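You operate a simulated robot arm through the tools that you are given. There is no shell and no other tool. Be economical: measure what you need, move in short steps, check, and stop when the job is done.

Carry out the task below with a simulated robot arm. There is one attempt and no reset: what you move stays moved.

Task
Put things in order on the laundry counter top. At the end: the grey tumbler stands where the beige refill bottle (marked "GEL") stood; the orange hair clip stands where the round brush stood; the beige refill bottle from the laundry counter top stands where the orange hair clip stood; the round brush is in the blue wash bowl (tub); whatever was shut is shut again. Leave all else as you found it, and nothing knocked over.

It is judged by the outcome, as a careful person would: the job done as asked, and still so three seconds after it is handed in. It fails if anything else is knocked over, pushed out of place, dropped, spilled or broken.

Robot
A 6-joint arm with a two-finger parallel gripper, fixed in place. Base frame: the origin is at the foot of the arm, x ahead of it, y to its left, z up. Readings come in m, degrees, newtons and seconds.
With the tool pointing down near the work surface it reaches from about 0.24 to 0.66 m from the base axis. Its first joint turns from -66.0 to 66.0 degrees. Payload 2.9 kg.
Tool frame: the origin (TCP) lies between the finger pads and is the grasp point; the fingertips stand 0.03 m ahead of it; z points along the fingers, y is the line along which they close. Largest opening 0.11 m; finger width 0.02, thickness 0.01; the body of the gripper, 0.048 by 0.112 m, starts 0.055 m behind the TCP.
Orientation is that of the tool frame in the base frame, as a unit quaternion [w, x, y, z]. With the fingers straight down and closing along the base's y, the tool's x points along the base's -x, its y along +y and its z along -z.

Tools
- The arm moves only by the tool servo_tool. Its arguments are lists of equal length, an entry for each row: "slide": the shift along the tool's x, y, z in units of 20 mm (1.0 is 20 mm), a list of three; "rot": the turn, a rotation vector about the tool's x, y, z in units of 8 degrees (1.0 is 8 degrees), a list of three; "jaw": the opening, from 0 (shut) to 1 (fully open). In form: {"slide": [[x, y, z], ...], "rot": [[ax, ay, az], ...], "jaw": [jaw, ...]}. A call has 1 to 20 rows; each row shifts and turns the commanded pose from where the row before left it, along the tool's axes as they then stand. A call with a number of a shift or a turn outside -1 to 1 is refused whole. Each row takes 0.2 s and may step no farther than 0.05 m and 8.6 degrees from the row before; otherwise, or with a gripper value out of range, the whole call is refused. A pose out of reach is approached as far as the arm can. The call stops where the force on the tool passes 40 N (or 10 N more than at its start, if that is more) or the arm is blocked; 0.2 s more then pass. The fingers move at their own pace (about 0.108 m/s each) and stop on an object; they squeeze with about 31 N. The grip force told is the motor's: it shows also when the fingers shut on nothing. Time passes only in rows, and 0.2 s behind the last, so rows that do not move let the fingers close. It gives the time, the measured TCP pose, the force on the tool (base axes), the opening and the grip force at its end, in the units of the frame above (readings bear some noise), with the torque about the TCP (base axes, N m) and any sound that the robot's microphone picked up.
- Cameras (640 x 400 px; columns grow to the right, rows downward): "scene" is fixed at [0.0715, 0.4198, 1.4157]; the picture's right is [-0.83, -0.55, 0.00], its down [-0.25, 0.38, -0.89] and it looks along [0.49, -0.74, -0.45] (base axes); focal length 296 px, centre (320, 200). "wrist" rides on the gripper at [0.072, 0.017, -0.103] in the tool frame; the picture's right is [-0.23, 0.97, 0.00], its down [-0.76, -0.18, -0.62] and it looks along [-0.61, -0.14, 0.78] (tool axes); focal length 222 px, centre (320, 200). There is no depth. A picture from a camera that has moved, and an enlarged one, comes with that camera's place and axes in the base frame and with its lens. The place of the scene camera against the robot may be out by one fixed shift of up to 0.025 m in any direction.
- grab_frame(camera): a new picture of that camera. The clock stands still meanwhile.
- enlarge(camera, box): a new picture of the part [left, top, right, bottom] of that camera's present view, enlarged. The clock stands still meanwhile.
- finish_job(): hands the job in; it is judged then, once.

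Work in short steps. Places have to be worked out from the pictures, the camera data and where the tool is seen: move nearer, look again, correct. Check each grasp and each placing, and mend what went wrong. You have 120 turns and 68 pictures in all, those below and enlarged ones among them. Open the gripper and draw the arm clear of the work before you hand the job in, unless the task says otherwise; then end with one line.

The tools are called after "Request:" as name(argument=value, ...) on one line, values as JSON. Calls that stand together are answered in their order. servo_tool: Moves the arm, as the interface text tells. Its arguments: {"type":"object","properties":{"slide":{"type":"array","items":{"type":"array","items":{"type":"number"}}},"rot":{"type":"array","items":{"type":"array","items":{"type":"number"}}},"jaw":{"type":"array","items":{"type":"number"}}},"required":["slide","rot","jaw"]} The other tools are called the same way: grab_frame (camera) takes a picture; enlarge (camera, box) takes an enlarged picture of a part of a camera's view; finish_job () hands the job in.

At the start:

```text
t: 0.0
tcp_pos: [0.3397, 0.1877, 1.2793]
orientation: [0.001, 0.0, 1.0, 0.0]
contact_force: [1.1, -0.3, 0.0]
torque: [0.02, -0.02, -0.04]
gripper_width: 0.1099
finger_force: 0.1
```

scene: 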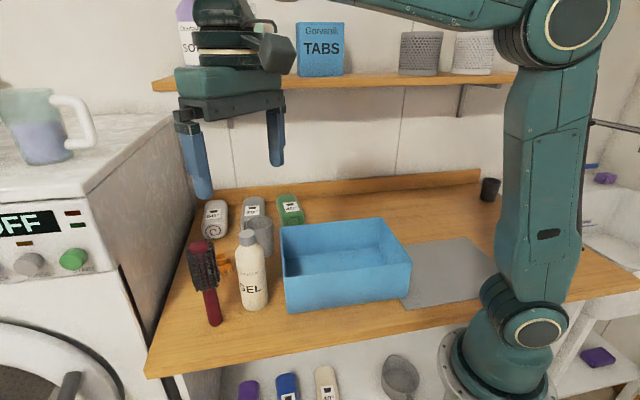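
wrist: 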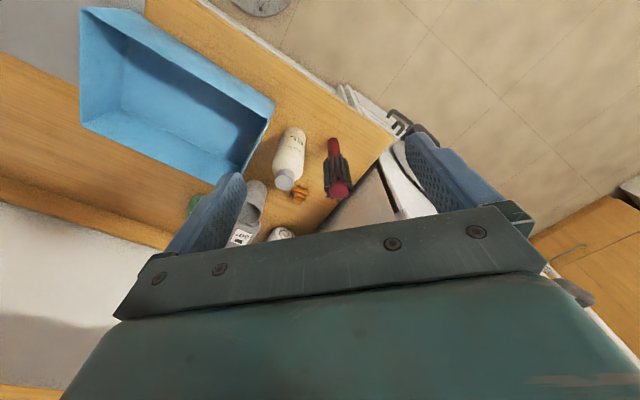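

I'll look at the cluttered left part of the counter more closely first.

Request:
enlarge(camera="scene", box=[160, 180, 320, 340])

Request:
enlarge(camera="wrist", box=[170, 100, 410, 250])

```text
2.50 times, centred on (240, 260) of scene
camera zoom: at [0.0715, 0.4198, 1.4157], right [-0.83, -0.55, 0.0], down [-0.25, 0.38, -0.89], along [0.49, -0.74, -0.45], focal length 740 px, centre (520, 50)
```

zoom: 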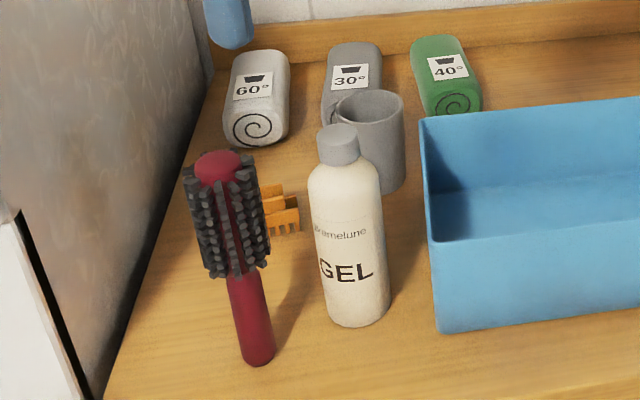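

```text
2.67 times, centred on (290, 175) of wrist
camera zoom: at [0.2666, 0.204, 1.3825], right [0.23, 0.97, 0.0], down [0.76, -0.18, 0.62], along [0.61, -0.14, -0.78], focal length 592 px, centre (400, 267)
```

zoom: 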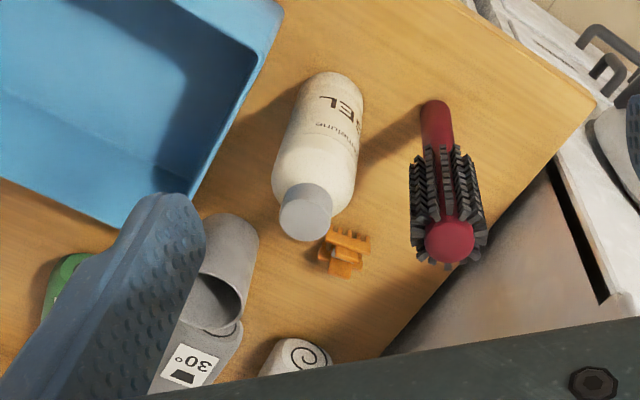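

The brush stands upright near (0.483, 0.188), the bottle near (0.453, 0.102), the clip near (0.597, 0.067) and the tumbler near (0.565, -0.04). Nothing needs opening. Order of moves: brush, clip, bottle, tumbler. The counter lies at 45° to the base, so I slide over the tub and turn the tool by -45° to look from another side.

Request:
servo_tool(slide=[[-0.1, -1, 0], [-0.1, -1, 0], [-0.1, -1, 0], [-0.1, -1, 0], [-0.1, -1, 0], [-0.1, -1, 0], [-0.1, -1, 0], [-0.1, -1, 0], [-0.1, -1, 0], [-0.1, -1, 0], [0, 0, 0], [0, 0, 0], [0, 0, 0], [0, 0, 0], [0, 0, 0], [0, 0, 0]], rot=[[0, 0, 0], [0, 0, 0], [0, 0, 0], [0, 0, 0], [0, 0, 0], [0, 0, 0], [0, 0, 0], [0, 0, 0], [0, 0, 0], [0, 0, 0], [0, 0, -0.9375], [0, 0, -0.9375], [0, 0, -0.9375], [0, 0, -0.9375], [0, 0, -0.9375], [0, 0, -0.9375]], jaw=[1, 1, 1, 1, 1, 1, 1, 1, 1, 1, 1, 1, 1, 1, 1, 1])

Request:
grab_frame(camera="wrist")

Request:
grab_frame(camera="scene")

```text
t: 3.4
tcp_pos: [0.3594, -0.0122, 1.2788]
orientation: [0.0, -0.384, 0.923, 0.0]
contact_force: [0.2, 0.2, -0.1]
torque: [0.02, -0.05, -0.02]
gripper_width: 0.1102
finger_force: 0.0
```

```text
63 pictures are left
camera wrist: at [0.2961, -0.052, 1.3826], right [-0.53, 0.85, 0.0], down [0.66, 0.41, 0.62], along [0.53, 0.33, -0.78], focal length 222 px, centre (320, 200)
```

wrist: 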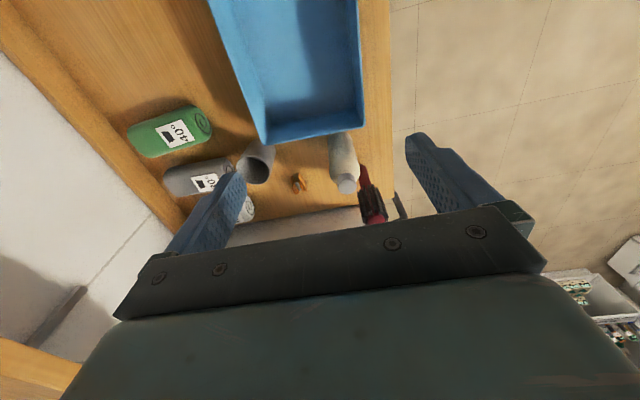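

```text
62 pictures are left
```

scene: 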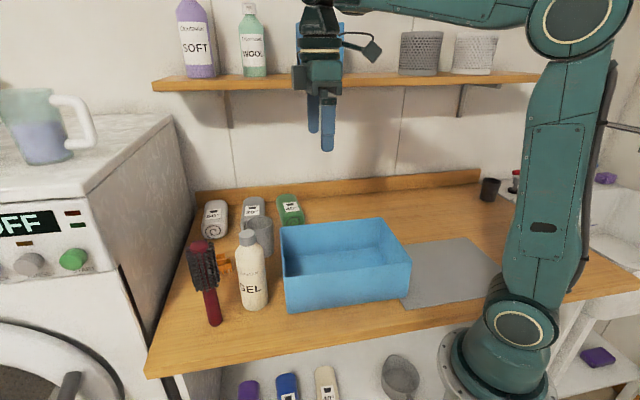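

The view is good from here, so I enlarge the items to refine their positions.

Request:
enlarge(camera="wrist", box=[120, 90, 400, 265])

```text
2.29 times, centred on (260, 178) of wrist
camera zoom: at [0.2961, -0.052, 1.3826], right [-0.53, 0.85, 0.0], down [0.66, 0.41, 0.62], along [0.53, 0.33, -0.78], focal length 508 px, centre (457, 251)
```

zoom: 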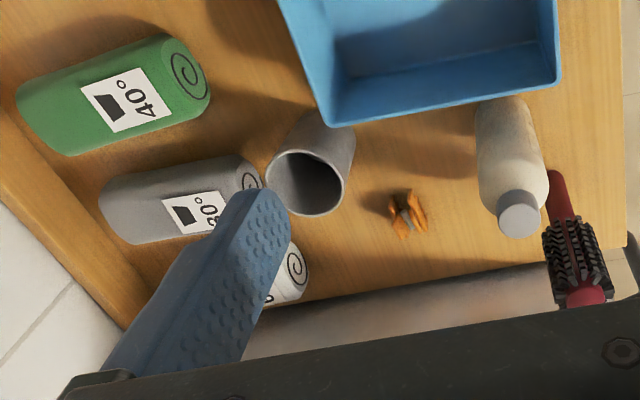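

Refined from two views: brush (0.482, 0.186) with its top at about 1.09, bottle (0.452, 0.101) with its top at 1.07, clip (0.595, 0.069) and tumbler (0.557, -0.046) with its rim at about 1.00. I move above the brush and stop at z≈1.15.

Request:
servo_tool(slide=[[-0.946, 0.219, 0], [-0.946, 0.219, 0], [-0.946, 0.219, 0], [-0.946, 0.219, 0], [-0.946, 0.219, 0], [-0.946, 0.219, 0], [-0.946, 0.219, 0], [-0.946, 0.219, 0], [-0.946, 0.219, 0], [-0.946, 0.219, 0], [-0.946, 0.219, 0], [-0.946, 0.219, 0], [0, 0, 0.9], [0, 0, 0.9], [0, 0, 0.9], [0, 0, 0.9], [0, 0, 0.9], [0, 0, 0.9], [0, 0, 0.9], [0, 0, 0]], rot=[[0, 0, 0], [0, 0, 0], [0, 0, 0], [0, 0, 0], [0, 0, 0], [0, 0, 0], [0, 0, 0], [0, 0, 0], [0, 0, 0], [0, 0, 0], [0, 0, 0], [0, 0, 0], [0, 0, 0], [0, 0, 0], [0, 0, 0], [0, 0, 0], [0, 0, 0], [0, 0, 0], [0, 0, 0], [0, 0, 0]], jaw=[1, 1, 1, 1, 1, 1, 1, 1, 1, 1, 1, 1, 1, 1, 1, 1, 1, 1, 1, 1])

Request:
grab_frame(camera="wrist")

Request:
grab_frame(camera="scene")

```text
t: 7.6
tcp_pos: [0.4823, 0.186, 1.1528]
orientation: [0.001, -0.383, 0.924, 0.0]
contact_force: [0.7, -0.7, -0.4]
torque: [0.01, -0.03, -0.02]
gripper_width: 0.11
finger_force: 0.1
```

```text
60 pictures are left
camera wrist: at [0.4192, 0.146, 1.256], right [-0.53, 0.85, 0.0], down [0.66, 0.41, 0.62], along [0.53, 0.33, -0.78], focal length 222 px, centre (320, 200)
```

wrist: 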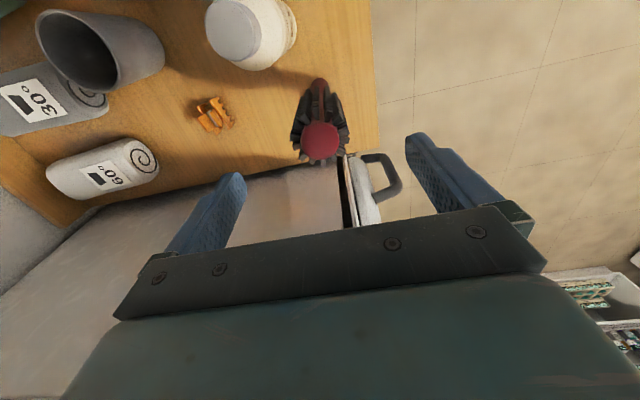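

```text
59 pictures are left
```

scene: 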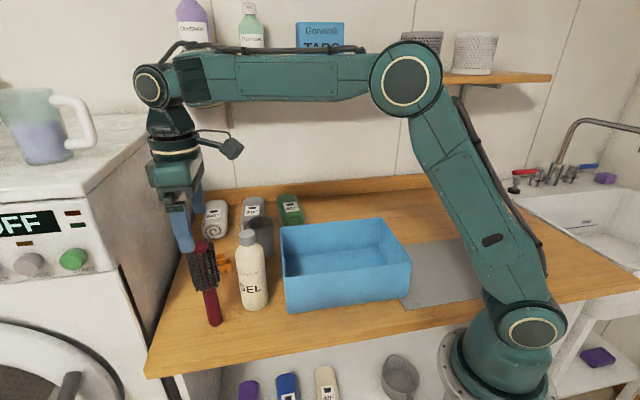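

The brush top reads (0.481, 0.184), centred under the tool. I go down to z≈1.052 and close.

Request:
servo_tool(slide=[[0.07, 0, 0.8], [0, 0, 0.8], [0, 0, 0.8], [0, 0, 0.8], [0, 0, 0.9], [0, 0, 0.9], [0, 0, 0], [0, 0, 0], [0, 0, 0], [0, 0, 0], [0, 0, 0], [0, 0, 0]], rot=[[0, 0, 0], [0, 0, 0], [0, 0, 0], [0, 0, 0], [0, 0, 0], [0, 0, 0], [0, 0, 0], [0, 0, 0], [0, 0, 0], [0, 0, 0], [0, 0, 0], [0, 0, 0]], jaw=[1, 1, 1, 1, 1, 1, 1, 0.7, 0.55, 0.45, 0.2, 0])

Request:
grab_frame(camera="scene")

Request:
grab_frame(camera="wrist")

```text
t: 10.2
tcp_pos: [0.4825, 0.1842, 1.0526]
orientation: [0.0, -0.383, 0.924, 0.0]
contact_force: [0.1, -0.1, 0.6]
torque: [-0.04, 0.01, 0.0]
gripper_width: 0.0468
finger_force: 31.2
```

```text
58 pictures are left
```

scene: 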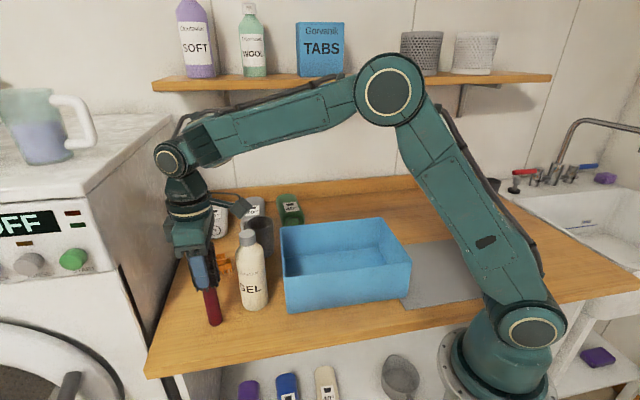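

```text
57 pictures are left
camera wrist: at [0.4185, 0.1447, 1.1561], right [-0.53, 0.85, 0.0], down [0.66, 0.41, 0.62], along [0.53, 0.33, -0.78], focal length 222 px, centre (320, 200)
```

wrist: 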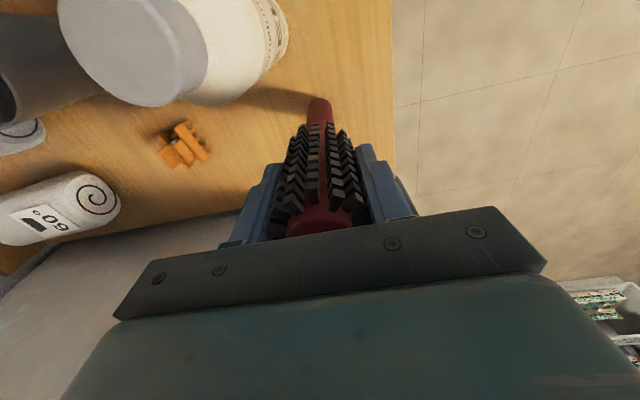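

The brush is held (0.047 m wide). I lift it 0.2 m straight up.

Request:
servo_tool(slide=[[0, 0, -0.5], [0, 0, -0.8], [0, 0, -0.9], [0, 0, -1], [0, 0, -1], [0, 0, -1], [0, 0, -1], [0, 0, -1], [0, 0, -1], [0, 0, -1], [0, 0, -0.8], [0, 0, 0]], rot=[[0, 0, 0], [0, 0, 0], [0, 0, 0], [0, 0, 0], [0, 0, 0], [0, 0, 0], [0, 0, 0], [0, 0, 0], [0, 0, 0], [0, 0, 0], [0, 0, 0], [0, 0, 0]], jaw=[0, 0, 0, 0, 0, 0, 0, 0, 0, 0, 0, 0])

Request:
servo_tool(slide=[[0.83, -0.186, 0], [0.83, -0.186, 0], [0.83, -0.186, 0], [0.83, -0.186, 0], [0.83, -0.186, 0], [0.83, -0.186, 0], [0.83, -0.186, 0], [0.83, -0.186, 0], [0.83, -0.186, 0], [0.83, -0.186, 0], [0.83, -0.186, 0], [0.83, -0.186, 0], [0.83, -0.186, 0], [0.83, -0.186, 0], [0.83, -0.186, 0], [0.83, -0.186, 0], [0.83, -0.186, 0], [0.83, -0.186, 0], [0.83, -0.186, 0], [0, 0, 0]], rot=[[0, 0, 0], [0, 0, 0], [0, 0, 0], [0, 0, 0], [0, 0, 0], [0, 0, 0], [0, 0, 0], [0, 0, 0], [0, 0, 0], [0, 0, 0], [0, 0, 0], [0, 0, 0], [0, 0, 0], [0, 0, 0], [0, 0, 0], [0, 0, 0], [0, 0, 0], [0, 0, 0], [0, 0, 0], [0, 0, 0]], jaw=[0, 0, 0, 0, 0, 0, 0, 0, 0, 0, 0, 0, 0, 0, 0, 0, 0, 0, 0, 0])

Request:
grab_frame(camera="scene")

Request:
grab_frame(camera="wrist")

```text
t: 12.8
tcp_pos: [0.4803, 0.1836, 1.2539]
orientation: [0.0, -0.382, 0.924, 0.0]
contact_force: [0.5, -0.3, -1.2]
torque: [0.01, -0.04, 0.02]
gripper_width: 0.0468
finger_force: 30.6
```

```text
t: 17.0
tcp_pos: [0.3087, -0.0882, 1.2534]
orientation: [0.0, -0.383, 0.924, 0.0]
contact_force: [-0.1, 0.1, -1.4]
torque: [0.01, 0.0, 0.0]
gripper_width: 0.0469
finger_force: 31.1
```

```text
56 pictures are left
```

scene: 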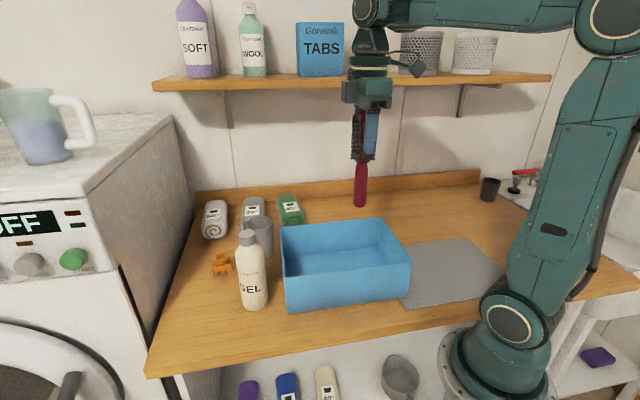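

```text
55 pictures are left
camera wrist: at [0.2443, -0.1284, 1.3567], right [-0.53, 0.85, 0.0], down [0.66, 0.41, 0.62], along [0.53, 0.33, -0.78], focal length 222 px, centre (320, 200)
```

wrist: 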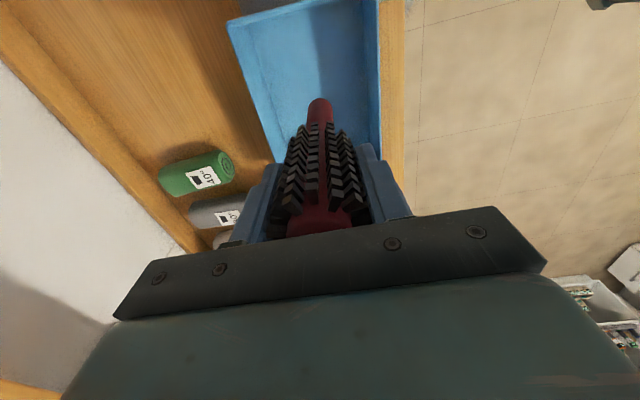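

The brush hangs over the middle of the tub. I lower most of the way and check.

Request:
servo_tool(slide=[[0, 0, 0.9], [0, 0, 0.9], [0, 0, 0.9], [0, 0, 0.9], [0, 0, 0.9], [0, 0, 0.9], [0, 0, 0.9], [0, 0, 0.9], [0, 0, 0.9], [0, 0, 0.5], [0, 0, 0]], rot=[[0, 0, 0], [0, 0, 0], [0, 0, 0], [0, 0, 0], [0, 0, 0], [0, 0, 0], [0, 0, 0], [0, 0, 0], [0, 0, 0], [0, 0, 0], [0, 0, 0]], jaw=[0, 0, 0, 0, 0, 0, 0, 0, 0, 0, 0])

Request:
grab_frame(camera="scene")

Request:
servo_tool(slide=[[0, 0, 0.1], [0, 0, 0.1], [0, 0, 0.1], [0, 0, 0.1], [0, 0, 0]], rot=[[0, 0, 0], [0, 0, 0], [0, 0, 0], [0, 0, 0], [0, 0, 0]], jaw=[0, 0, 0, 0, 0])

```text
t: 19.4
tcp_pos: [0.3079, -0.0884, 1.0804]
orientation: [0.0, -0.383, 0.924, 0.0]
contact_force: [0.1, -0.4, -1.2]
torque: [0.01, 0.02, 0.01]
gripper_width: 0.0466
finger_force: 30.8
```

```text
54 pictures are left
```

scene: 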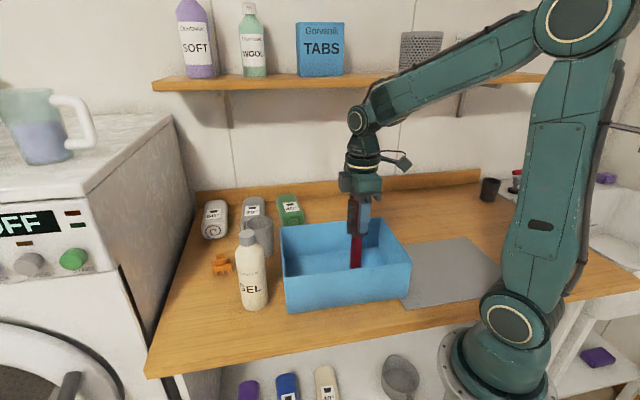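

```text
t: 20.6
tcp_pos: [0.3087, -0.0895, 1.0725]
orientation: [0.0, -0.383, 0.924, 0.0]
contact_force: [-0.6, 0.1, -0.8]
torque: [0.02, -0.02, 0.01]
gripper_width: 0.0469
finger_force: 31.1
```

Nothing is touching yet, so I keep lowering in fine steps and watch the vertical force.

Request:
servo_tool(slide=[[0, 0, 0.12], [0, 0, 0.12], [0, 0, 0.12], [0, 0, 0.12], [0, 0, 0]], rot=[[0, 0, 0], [0, 0, 0], [0, 0, 0], [0, 0, 0], [0, 0, 0]], jaw=[0, 0, 0, 0, 0])

Request:
servo_tool(slide=[[0, 0, 0.08], [0, 0, 0.08], [0, 0, 0]], rot=[[0, 0, 0], [0, 0, 0], [0, 0, 0]], jaw=[0, 0, 0])

```text
t: 21.8
tcp_pos: [0.3084, -0.0882, 1.0633]
orientation: [-0.001, -0.383, 0.924, 0.0]
contact_force: [0.0, -0.5, 0.6]
torque: [0.01, -0.02, 0.01]
gripper_width: 0.0465
finger_force: 31.1
```

```text
t: 22.6
tcp_pos: [0.3079, -0.0903, 1.0602]
orientation: [0.0, -0.382, 0.924, 0.001]
contact_force: [0.9, -0.8, -1.7]
torque: [-0.02, -0.01, 0.0]
gripper_width: 0.0467
finger_force: 31.1
```

Request:
servo_tool(slide=[[0, 0, 0.08], [0, 0, 0.08], [0, 0, 0]], rot=[[0, 0, 0], [0, 0, 0], [0, 0, 0]], jaw=[0, 0, 0])

```text
t: 23.4
tcp_pos: [0.3092, -0.0894, 1.058]
orientation: [0.001, -0.383, 0.924, -0.001]
contact_force: [-0.9, 2.6, 20.2]
torque: [0.31, 0.29, -0.07]
gripper_width: 0.0467
finger_force: 31.0
```

It has touched the tub floor at TCP z≈1.058 (20 N). I relax by about 1 mm and open gently.

Request:
servo_tool(slide=[[0, 0, -0.06], [0, 0, 0], [0, 0, 0], [0, 0, 0], [0, 0, 0], [0, 0, 0], [0, 0, 0]], rot=[[0, 0, 0], [0, 0, 0], [0, 0, 0], [0, 0, 0], [0, 0, 0], [0, 0, 0], [0, 0, 0]], jaw=[0, 0.4, 0.5, 0.65, 0.8, 1, 1])

Request:
grab_frame(camera="wrist")

```text
t: 25.0
tcp_pos: [0.3092, -0.0884, 1.0586]
orientation: [-0.001, -0.382, 0.924, 0.001]
contact_force: [0.3, 0.9, 0.2]
torque: [0.01, -0.01, 0.01]
gripper_width: 0.1096
finger_force: 0.0
```

```text
53 pictures are left
camera wrist: at [0.245, -0.1281, 1.1615], right [-0.53, 0.85, 0.0], down [0.66, 0.41, 0.62], along [0.53, 0.33, -0.78], focal length 222 px, centre (320, 200)
```

wrist: 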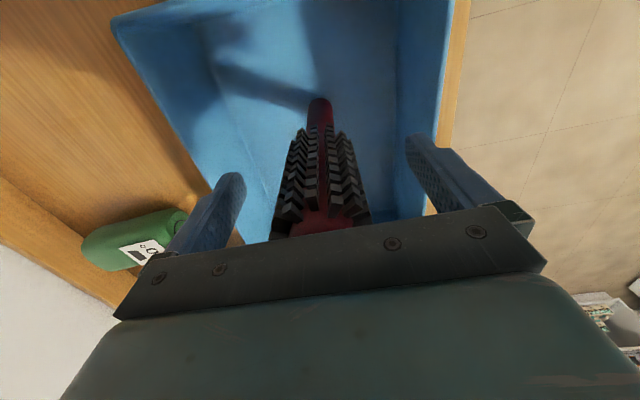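

The brush stands free in the tub. I raise the tool and move over the clip at z≈1.12.

Request:
servo_tool(slide=[[0, 0, -1], [0, 0, -1], [0, 0, -1], [0, 0, -1], [0, 0, -1], [0, 0, -1], [0, 0, -1], [0, 0, -1], [0, 0, -1], [0, 0, -1]], rot=[[0, 0, 0], [0, 0, 0], [0, 0, 0], [0, 0, 0], [0, 0, 0], [0, 0, 0], [0, 0, 0], [0, 0, 0], [0, 0, 0], [0, 0, 0]], jaw=[1, 1, 1, 1, 1, 1, 1, 1, 1, 1])

Request:
servo_tool(slide=[[-0.916, -0.284, 0], [-0.916, -0.284, 0], [-0.916, -0.284, 0], [-0.916, -0.284, 0], [-0.916, -0.284, 0], [-0.916, -0.284, 0], [-0.916, -0.284, 0], [-0.916, -0.284, 0], [-0.916, -0.284, 0], [-0.916, -0.284, 0], [-0.916, -0.284, 0], [-0.916, -0.284, 0], [-0.916, -0.284, 0], [-0.916, -0.284, 0], [-0.916, -0.284, 0], [-0.916, -0.284, 0], [0, 0, 1], [0, 0, 1], [0, 0, 1], [0, 0, 1]], rot=[[0, 0, 0], [0, 0, 0], [0, 0, 0], [0, 0, 0], [0, 0, 0], [0, 0, 0], [0, 0, 0], [0, 0, 0], [0, 0, 0], [0, 0, 0], [0, 0, 0], [0, 0, 0], [0, 0, 0], [0, 0, 0], [0, 0, 0], [0, 0, 0], [0, 0, 0], [0, 0, 0], [0, 0, 0], [0, 0, 0]], jaw=[1, 1, 1, 1, 1, 1, 1, 1, 1, 1, 1, 1, 1, 1, 1, 1, 1, 1, 1, 1])

Request:
grab_frame(camera="wrist")

Request:
grab_frame(camera="scene")

```text
t: 27.2
tcp_pos: [0.309, -0.0882, 1.2584]
orientation: [0.001, -0.383, 0.924, 0.0]
contact_force: [-0.7, 0.8, 0.1]
torque: [0.02, 0.0, -0.01]
gripper_width: 0.1099
finger_force: 0.0
```

```text
t: 31.4
tcp_pos: [0.5595, 0.0526, 1.1633]
orientation: [0.0, -0.383, 0.924, 0.0]
contact_force: [0.1, 0.1, -0.2]
torque: [-0.01, 0.03, 0.02]
gripper_width: 0.1102
finger_force: 0.1
out of reach, approached as far as the arm can: row 15, 16
```

```text
52 pictures are left
camera wrist: at [0.4965, 0.0129, 1.2665], right [-0.53, 0.85, 0.0], down [0.66, 0.41, 0.62], along [0.53, 0.33, -0.78], focal length 222 px, centre (320, 200)
```

wrist: 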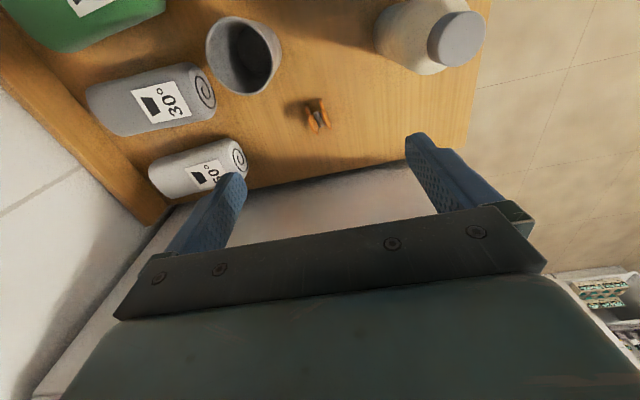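

```text
51 pictures are left
```

scene: 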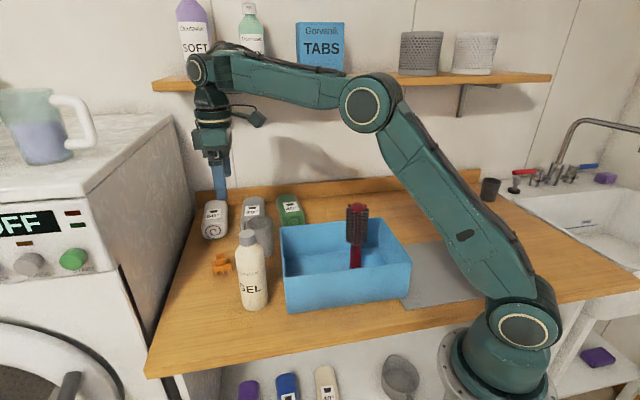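

I enlarge the clip to pick the grip.

Request:
enlarge(camera="wrist", box=[270, 80, 370, 145])

Request:
enlarge(camera="scene", box=[180, 235, 260, 285])

```text
6.15 times, centred on (320, 112) of wrist
camera zoom: at [0.4965, 0.0129, 1.2665], right [-0.53, 0.85, 0.0], down [0.66, 0.41, 0.62], along [0.53, 0.33, -0.78], focal length 1367 px, centre (320, 738)
```

zoom: 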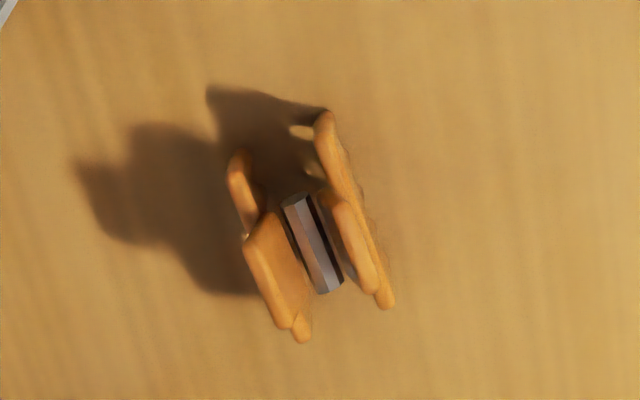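

```text
8.00 times, centred on (220, 260) of scene
camera zoom: at [0.0715, 0.4198, 1.4157], right [-0.83, -0.55, 0.0], down [-0.25, 0.38, -0.89], along [0.49, -0.74, -0.45], focal length 2370 px, centre (1120, -280)
```

zoom: 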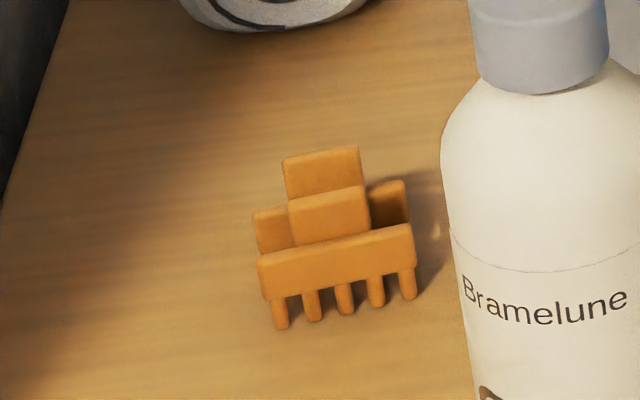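

The clip's plates run along azimuth ≈50°, centred at about (0.597, 0.073) and about 0.045 tall. I narrow the jaw, turn 5° more, and come down to z≈1.03 above it to check.

Request:
servo_tool(slide=[[0, 0, 1], [0, 0, 1], [0, 0, 1], [0, 0, 0.9], [-0.7, -0.2, 0.9], [-0.7, -0.2, 0.9], [-0.65, -0.21, 0.9], [0, 0, 0], [0, 0, 0]], rot=[[0, 0, 0], [0, 0, 0], [0, 0, 0], [0, 0, 0], [0, 0, 0], [0, 0, 0], [0, 0, 0], [0, 0, -0.65], [0, 0, 0]], jaw=[0.6, 0.6, 0.6, 0.6, 0.6, 0.6, 0.6, 0.6, 0.6])

Request:
grab_frame(camera="wrist")

```text
t: 33.4
tcp_pos: [0.5996, 0.0732, 1.0312]
orientation: [0.0, -0.425, 0.905, -0.001]
contact_force: [-0.1, -0.7, 0.7]
torque: [-0.01, -0.03, 0.02]
gripper_width: 0.0658
finger_force: 0.1
```

```text
48 pictures are left
camera wrist: at [0.5388, 0.0279, 1.1347], right [-0.6, 0.8, 0.0], down [0.62, 0.47, 0.62], along [0.5, 0.38, -0.78], focal length 222 px, centre (320, 200)
```

wrist: 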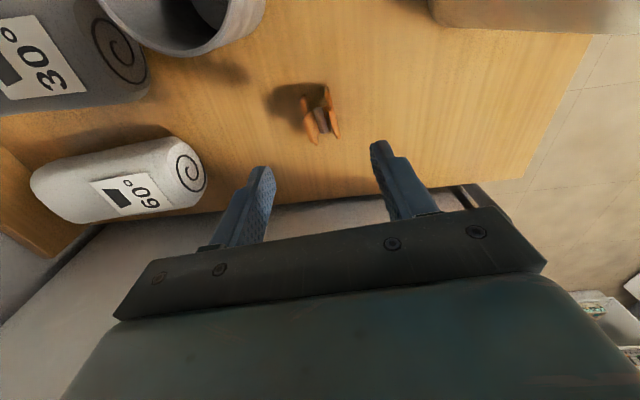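

Clip reads (0.595, 0.072) and its plates now align with the fingers. I correct by a few mm, go down to z≈0.937 and close.

Request:
servo_tool(slide=[[0.19, 0.14, 0.9], [0, 0, 0.9], [0, 0, 0.9], [0, 0, 0.9], [0, 0, 0.7], [0, 0, 0.4], [0, 0, 0], [0, 0, 0], [0, 0, 0], [0, 0, 0]], rot=[[0, 0, 0], [0, 0, 0], [0, 0, 0], [0, 0, 0], [0, 0, 0], [0, 0, 0], [0, 0, 0], [0, 0, 0], [0, 0, 0], [0, 0, 0]], jaw=[0.6, 0.6, 0.6, 0.6, 0.6, 0.6, 0.4, 0.25, 0, 0])

Request:
grab_frame(camera="wrist")

```text
t: 35.6
tcp_pos: [0.5935, 0.0724, 0.9374]
orientation: [-0.001, -0.424, 0.906, 0.001]
contact_force: [0.2, 0.0, 0.1]
torque: [0.01, -0.02, 0.01]
gripper_width: 0.0261
finger_force: 30.7
```

```text
47 pictures are left
camera wrist: at [0.5345, 0.0264, 1.0408], right [-0.6, 0.8, 0.0], down [0.62, 0.47, 0.62], along [0.5, 0.38, -0.78], focal length 222 px, centre (320, 200)
```

wrist: 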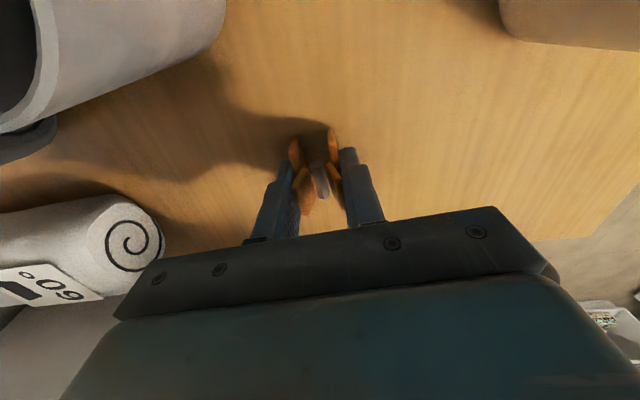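

The clip is held (0.026 m) and its original spot is (0.596, 0.073). I lift it, carry it towards the brush's spot (0.482, 0.185) and turn 15° so the camera bracket stays clear of the bottle.

Request:
servo_tool(slide=[[0, 0, -0.8], [0, 0, -0.9], [0, 0, -0.9], [0, 0, -0.9], [0, 0, -0.9], [0, 0, -0.9], [0, 0, -0.9], [0, 0, -0.9], [0, 0, -0.9], [0, 0, 0]], rot=[[0, 0, 0], [0, 0, 0], [0, 0, 0], [0, 0, 0], [0, 0, 0], [0, 0, 0], [0, 0, 0], [0, 0, 0], [0, 0, 0], [0, 0, 0]], jaw=[0, 0, 0, 0, 0, 0, 0, 0, 0, 0])

Request:
servo_tool(slide=[[-0.074, 0.881, 0], [-0.074, 0.881, 0], [-0.074, 0.881, 0], [-0.074, 0.881, 0], [-0.074, 0.881, 0], [-0.074, 0.881, 0], [-0.074, 0.881, 0], [-0.074, 0.881, 0], [-0.074, 0.881, 0], [0, 0, 0], [0, 0, 0], [0, 0, 0]], rot=[[0, 0, 0], [0, 0, 0], [0, 0, 0], [0, 0, 0], [0, 0, 0], [0, 0, 0], [0, 0, 0], [0, 0, 0], [0, 0, 0], [0, 0, 0.94], [0, 0, 0.94], [0, 0, 0]], jaw=[0, 0, 0, 0, 0, 0, 0, 0, 0, 0, 0, 0])

Request:
grab_frame(camera="scene")

Request:
grab_frame(camera="wrist")

```text
t: 37.8
tcp_pos: [0.5933, 0.0727, 1.0973]
orientation: [-0.001, -0.424, 0.905, 0.0]
contact_force: [0.6, 0.4, 0.1]
torque: [-0.01, -0.03, -0.01]
gripper_width: 0.0263
finger_force: 31.4
```

```text
t: 40.4
tcp_pos: [0.4806, 0.1836, 1.096]
orientation: [0.0, -0.301, 0.954, 0.0]
contact_force: [-0.2, 0.0, 0.2]
torque: [-0.01, 0.0, -0.01]
gripper_width: 0.0264
finger_force: 31.2
```

```text
46 pictures are left
```

scene: 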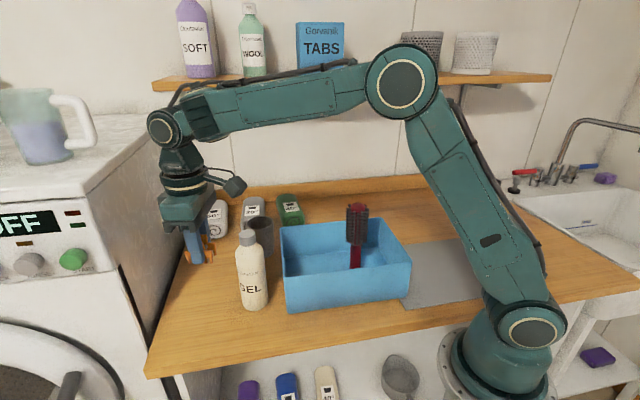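

```text
45 pictures are left
camera wrist: at [0.4114, 0.1552, 1.2006], right [-0.37, 0.93, 0.0], down [0.73, 0.29, 0.62], along [0.58, 0.23, -0.78], focal length 222 px, centre (320, 200)
```

wrist: 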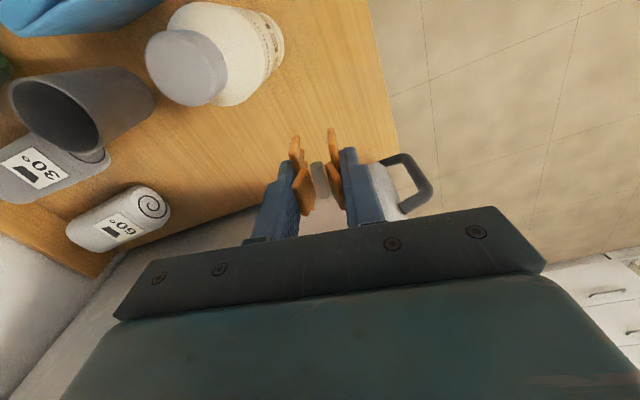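

Clear so far. I lower to about 15 mm above contact and check clearance to the bottle.

Request:
servo_tool(slide=[[-0.05, 0, 0.8], [0, 0, 0.8], [0, 0, 0.8], [0, 0, 0.8], [0, 0, 0.8], [0, 0, 0.8], [0, 0, 0.8], [0, 0, 0.8], [0, 0, 0.6], [0, 0, 0]], rot=[[0, 0, 0], [0, 0, 0], [0, 0, 0], [0, 0, 0], [0, 0, 0], [0, 0, 0], [0, 0, 0], [0, 0, 0], [0, 0, 0], [0, 0, 0]], jaw=[0, 0, 0, 0, 0, 0, 0, 0, 0, 0])

Request:
grab_frame(camera="scene")

```text
t: 42.6
tcp_pos: [0.4807, 0.1837, 0.9563]
orientation: [0.001, -0.302, 0.953, 0.001]
contact_force: [0.3, 0.7, -0.1]
torque: [0.0, 0.04, -0.03]
gripper_width: 0.0264
finger_force: 31.0
```

```text
44 pictures are left
```

scene: 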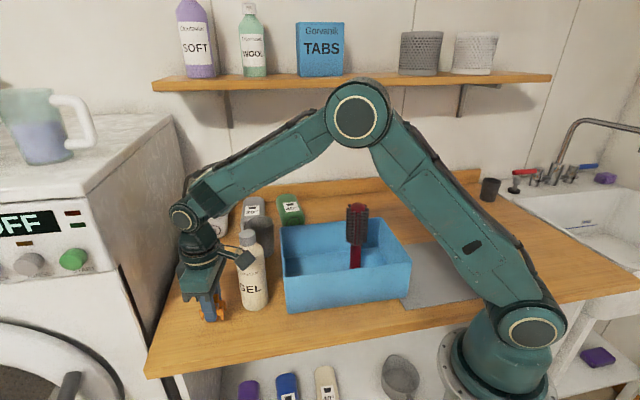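

Clearance to the bottle looks fine. I lower the last ~18 mm slowly.

Request:
servo_tool(slide=[[0, 0, 0.3], [0, 0, 0.2], [0, 0, 0.15], [0, 0, 0.1], [0, 0, 0.08], [0, 0, 0.08], [0, 0, 0]], rot=[[0, 0, 0], [0, 0, 0], [0, 0, 0], [0, 0, 0], [0, 0, 0], [0, 0, 0], [0, 0, 0]], jaw=[0, 0, 0, 0, 0, 0, 0])

```text
t: 44.2
tcp_pos: [0.4823, 0.1843, 0.9389]
orientation: [0.001, -0.303, 0.953, -0.001]
contact_force: [-0.1, -0.1, 0.2]
torque: [0.01, -0.01, 0.02]
gripper_width: 0.0267
finger_force: 30.5
```

Request:
servo_tool(slide=[[0, 0, 0.06], [0, 0, 0.04], [0, 0, 0]], rot=[[0, 0, 0], [0, 0, 0], [0, 0, 0]], jaw=[0, 0, 0])

```text
t: 45.0
tcp_pos: [0.4826, 0.1846, 0.9369]
orientation: [0.0, -0.302, 0.953, 0.0]
contact_force: [-1.0, -0.1, -0.5]
torque: [-0.01, 0.02, 0.0]
gripper_width: 0.0263
finger_force: 31.0
```

Request:
servo_tool(slide=[[0, 0, 0.03], [0, 0, 0.03], [0, 0, 0]], rot=[[0, 0, 0], [0, 0, 0], [0, 0, 0]], jaw=[0, 0, 0])

```text
t: 45.8
tcp_pos: [0.4808, 0.1834, 0.9365]
orientation: [0.001, -0.302, 0.953, 0.001]
contact_force: [-2.0, -1.9, 12.3]
torque: [-0.12, 0.13, 0.0]
gripper_width: 0.0262
finger_force: 31.2
```

The clip has touched the counter (12 N). I open the fingers part way only, and then rise.

Request:
servo_tool(slide=[[0, 0, 0], [0, 0, 0], [0, 0, 0], [0, 0, -0.5], [0, 0, -1], [0, 0, -1], [0, 0, -1], [0, 0, -1], [0, 0, -1], [0, 0, -1], [0, 0, -1], [0, 0, -1], [0, 0, -1], [0, 0, -1], [0, 0, -1], [0, 0, -1]], rot=[[0, 0, 0], [0, 0, 0], [0, 0, 0], [0, 0, 0], [0, 0, 0], [0, 0, 0], [0, 0, 0], [0, 0, 0], [0, 0, 0], [0, 0, 0], [0, 0, 0], [0, 0, 0], [0, 0, 0], [0, 0, 0], [0, 0, 0], [0, 0, 0]], jaw=[0.35, 0.5, 0.55, 0.55, 0.55, 0.55, 0.55, 0.55, 0.55, 0.55, 0.55, 0.55, 0.55, 0.55, 0.55, 0.55])

Request:
grab_frame(camera="wrist")

Request:
grab_frame(camera="scene")

```text
t: 49.2
tcp_pos: [0.4822, 0.1827, 1.1865]
orientation: [0.0, -0.302, 0.953, 0.0]
contact_force: [-0.7, -0.5, 0.5]
torque: [-0.01, 0.01, 0.01]
gripper_width: 0.0604
finger_force: 0.1
```

```text
43 pictures are left
camera wrist: at [0.4124, 0.1554, 1.289], right [-0.38, 0.93, 0.0], down [0.72, 0.29, 0.62], along [0.58, 0.23, -0.78], focal length 222 px, centre (320, 200)
```

wrist: 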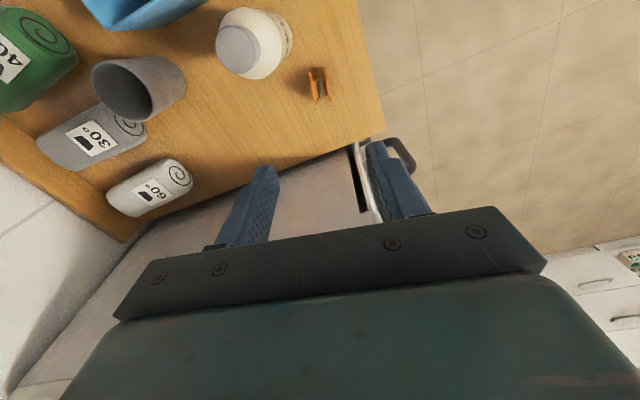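

```text
42 pictures are left
```

scene: 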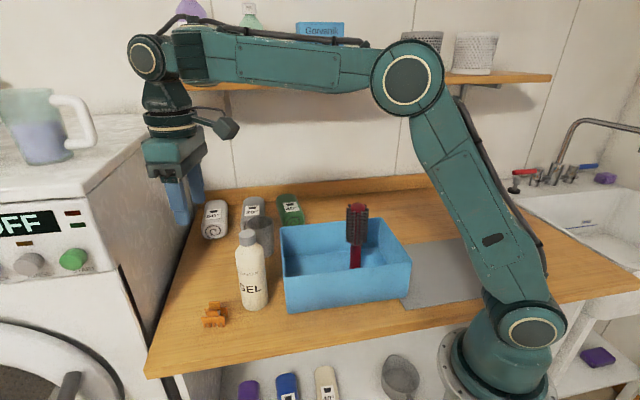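

The clip stands on the brush's spot. Next I move above the bottle, turning back to -45° with the fingers fully open.

Request:
servo_tool(slide=[[0.9, -0.62, 0], [0.9, -0.62, 0], [0.9, -0.62, 0], [0.89, -0.61, 0], [0, 0, 0], [0, 0, 0], [0, 0, 0.8], [0, 0, 0.8], [0, 0, 0.8], [0, 0, 0.8], [0, 0, 0]], rot=[[0, 0, 0], [0, 0, 0], [0, 0, 0], [0, 0, 0], [0, 0, -0.62], [0, 0, -0.62], [0, 0, 0], [0, 0, 0], [0, 0, 0], [0, 0, 0], [0, 0, 0]], jaw=[1, 1, 1, 1, 1, 1, 1, 1, 1, 1, 1])

Request:
grab_frame(camera="wrist")

```text
t: 51.6
tcp_pos: [0.4529, 0.1028, 1.1217]
orientation: [-0.001, -0.383, 0.924, 0.0]
contact_force: [0.4, -0.7, -1.0]
torque: [-0.02, 0.01, -0.02]
gripper_width: 0.11
finger_force: 0.0
```

```text
41 pictures are left
camera wrist: at [0.3886, 0.0631, 1.2252], right [-0.53, 0.85, 0.0], down [0.66, 0.41, 0.62], along [0.53, 0.33, -0.78], focal length 222 px, centre (320, 200)
```

wrist: 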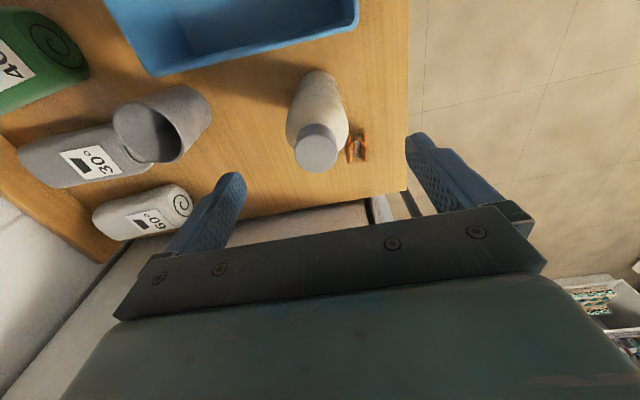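

Cap reads (0.455, 0.102), under the tool. I descend to z≈1.02 and grip.

Request:
servo_tool(slide=[[0, 0, 0.9], [0, 0, 0.9], [0, 0, 0.9], [0, 0, 0.9], [0, 0, 0.8], [0, 0, 0.6], [0, 0, 0], [0, 0, 0], [0, 0, 0], [0, 0, 0], [0, 0, 0]], rot=[[0, 0, 0], [0, 0, 0], [0, 0, 0], [0, 0, 0], [0, 0, 0], [0, 0, 0], [0, 0, 0], [0, 0, 0], [0, 0, 0], [0, 0, 0], [0, 0, 0]], jaw=[1, 1, 1, 1, 1, 1, 0.85, 0.7, 0.6, 0.3, 0])

Request:
grab_frame(camera="scene")

Request:
grab_frame(camera="wrist")

```text
t: 54.0
tcp_pos: [0.4538, 0.1014, 1.0252]
orientation: [0.005, -0.383, 0.924, -0.001]
contact_force: [6.0, -9.4, 36.6]
torque: [-0.28, -0.2, -0.07]
gripper_width: 0.0551
finger_force: 30.7
```

```text
40 pictures are left
```

scene: 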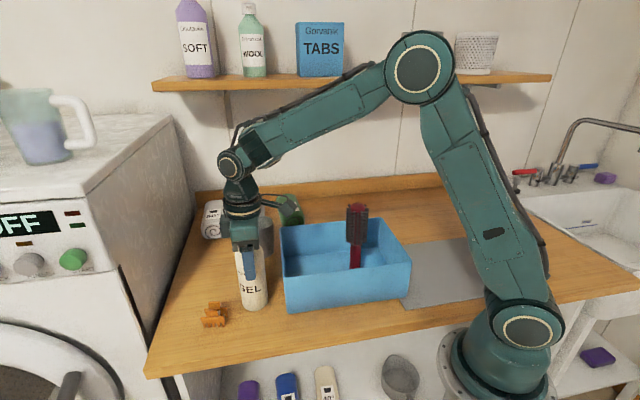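

```text
39 pictures are left
camera wrist: at [0.3888, 0.0615, 1.1276], right [-0.53, 0.85, 0.0], down [0.66, 0.41, 0.63], along [0.54, 0.33, -0.78], focal length 222 px, centre (320, 200)
```

wrist: 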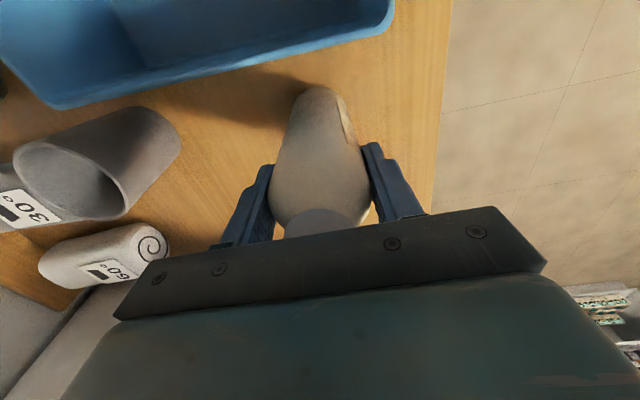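

The palm pressed on the cap (top is nearer 1.08) while the grip closed at 0.055 m. I relieve it by raising the command 5 mm and read the force.

Request:
servo_tool(slide=[[0, 0, -0.25], [0, 0, 0]], rot=[[0, 0, 0], [0, 0, 0]], jaw=[0, 0])

```text
t: 54.6
tcp_pos: [0.451, 0.1041, 1.0242]
orientation: [-0.002, -0.384, 0.923, 0.0]
contact_force: [1.4, 1.1, 1.8]
torque: [0.26, -0.23, 0.02]
gripper_width: 0.0554
finger_force: 30.8
```

Relieved. I re-grip cleanly: open slightly, rise 3 mm off the cap, close again.

Request:
servo_tool(slide=[[0, 0, 0], [0, 0, -0.15], [0, 0, 0], [0, 0, 0], [0, 0, 0], [0, 0, 0]], rot=[[0, 0, 0], [0, 0, 0], [0, 0, 0], [0, 0, 0], [0, 0, 0], [0, 0, 0]], jaw=[0.6, 0.65, 0.65, 0.55, 0.3, 0])

```text
t: 56.0
tcp_pos: [0.451, 0.1009, 1.03]
orientation: [0.0, -0.384, 0.923, 0.0]
contact_force: [-0.1, 1.2, 0.3]
torque: [-0.09, 0.06, -0.03]
gripper_width: 0.0553
finger_force: 30.7
```

Clean grip at z=1.03. I lift 50 mm and check the load and the view.

Request:
servo_tool(slide=[[0, 0, -0.3], [0, 0, -0.5], [0, 0, -0.6], [0, 0, -0.6], [0, 0, -0.5], [0, 0, 0]], rot=[[0, 0, 0], [0, 0, 0], [0, 0, 0], [0, 0, 0], [0, 0, 0], [0, 0, 0]], jaw=[0, 0, 0, 0, 0, 0])

Request:
grab_frame(camera="scene")

```text
t: 57.4
tcp_pos: [0.4506, 0.1025, 1.0802]
orientation: [0.0, -0.384, 0.923, 0.0]
contact_force: [-0.2, 0.0, -2.4]
torque: [0.01, -0.04, 0.01]
gripper_width: 0.0552
finger_force: 30.9
```

```text
38 pictures are left
```

scene: 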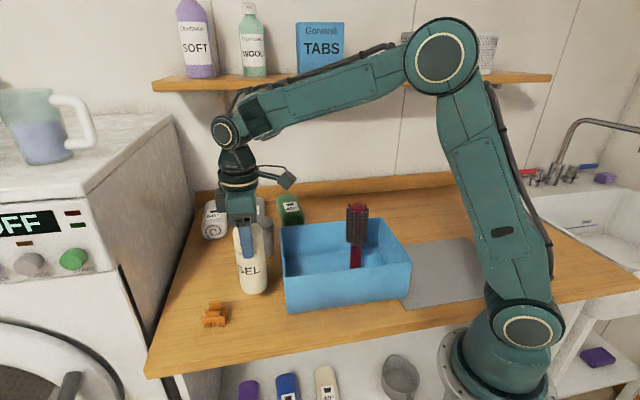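

Bottle held upright at 2.4 N. I carry it to above the clip's old spot (0.596, 0.073).

Request:
servo_tool(slide=[[-0.456, -0.686, 0], [-0.456, -0.686, 0], [-0.456, -0.686, 0], [-0.456, -0.686, 0], [-0.456, -0.686, 0], [-0.456, -0.686, 0], [-0.456, -0.686, 0], [-0.456, -0.686, 0], [-0.456, -0.686, 0], [0, 0, 0]], rot=[[0, 0, 0], [0, 0, 0], [0, 0, 0], [0, 0, 0], [0, 0, 0], [0, 0, 0], [0, 0, 0], [0, 0, 0], [0, 0, 0], [0, 0, 0]], jaw=[0, 0, 0, 0, 0, 0, 0, 0, 0, 0])

Request:
grab_frame(camera="wrist")

Request:
grab_frame(camera="scene")

```text
t: 59.6
tcp_pos: [0.5965, 0.0719, 1.0795]
orientation: [0.0, -0.383, 0.924, -0.001]
contact_force: [-0.7, -0.7, -3.0]
torque: [0.01, 0.04, 0.02]
gripper_width: 0.0552
finger_force: 31.6
```

```text
37 pictures are left
camera wrist: at [0.5334, 0.0331, 1.183], right [-0.53, 0.85, 0.0], down [0.66, 0.41, 0.62], along [0.53, 0.33, -0.78], focal length 222 px, centre (320, 200)
```

wrist: 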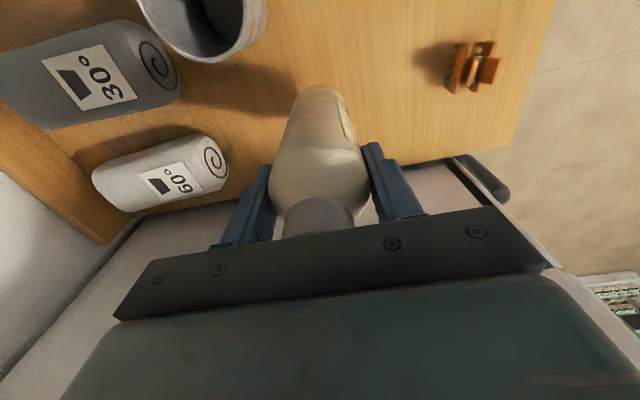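

```text
36 pictures are left
```

scene: 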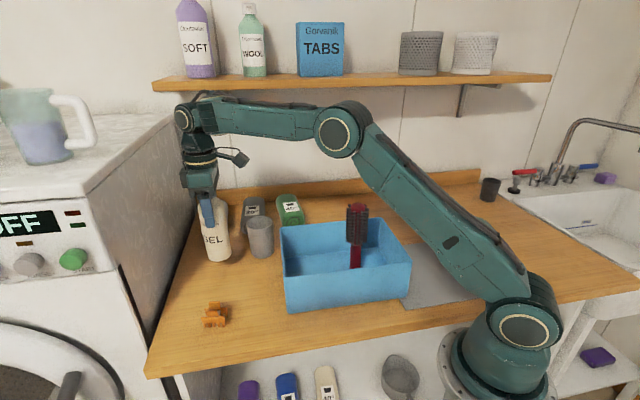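

Good clearance to towels and tumbler. I lower 42 mm, then in fine steps.

Request:
servo_tool(slide=[[0, 0, 0.5], [0, 0, 0.5], [0, 0, 0.5], [0, 0, 0.4], [0, 0, 0.2], [0, 0, 0.1], [0, 0, 0.1], [0, 0, 0]], rot=[[0, 0, 0], [0, 0, 0], [0, 0, 0], [0, 0, 0], [0, 0, 0], [0, 0, 0], [0, 0, 0], [0, 0, 0]], jaw=[0, 0, 0, 0, 0, 0, 0, 0])

Request:
servo_tool(slide=[[0, 0, 0.06], [0, 0, 0.05], [0, 0, 0]], rot=[[0, 0, 0], [0, 0, 0], [0, 0, 0]], jaw=[0, 0, 0])

```text
t: 61.4
tcp_pos: [0.5976, 0.0736, 1.0331]
orientation: [0.0, -0.384, 0.923, -0.001]
contact_force: [0.6, 1.0, -2.9]
torque: [0.0, 0.03, -0.01]
gripper_width: 0.0552
finger_force: 30.7
```

```text
t: 62.2
tcp_pos: [0.5968, 0.0737, 1.0315]
orientation: [-0.001, -0.384, 0.923, 0.0]
contact_force: [-0.5, 0.8, -3.2]
torque: [0.01, 0.01, 0.0]
gripper_width: 0.055
finger_force: 30.6
```

Request:
servo_tool(slide=[[0, 0, 0.05], [0, 0, 0.04], [0, 0, 0]], rot=[[0, 0, 0], [0, 0, 0], [0, 0, 0]], jaw=[0, 0, 0])

```text
t: 63.0
tcp_pos: [0.5964, 0.0725, 1.0301]
orientation: [0.0, -0.383, 0.924, 0.0]
contact_force: [0.3, 0.4, -2.7]
torque: [0.01, 0.03, -0.02]
gripper_width: 0.0551
finger_force: 30.9
```

Request:
servo_tool(slide=[[0, 0, 0.05], [0, 0, 0.04], [0, 0, 0]], rot=[[0, 0, 0], [0, 0, 0], [0, 0, 0]], jaw=[0, 0, 0])

```text
t: 63.8
tcp_pos: [0.5968, 0.0721, 1.0294]
orientation: [0.001, -0.383, 0.924, -0.001]
contact_force: [-2.5, -1.4, 13.3]
torque: [-0.32, 0.67, -0.1]
gripper_width: 0.0553
finger_force: 31.2
```

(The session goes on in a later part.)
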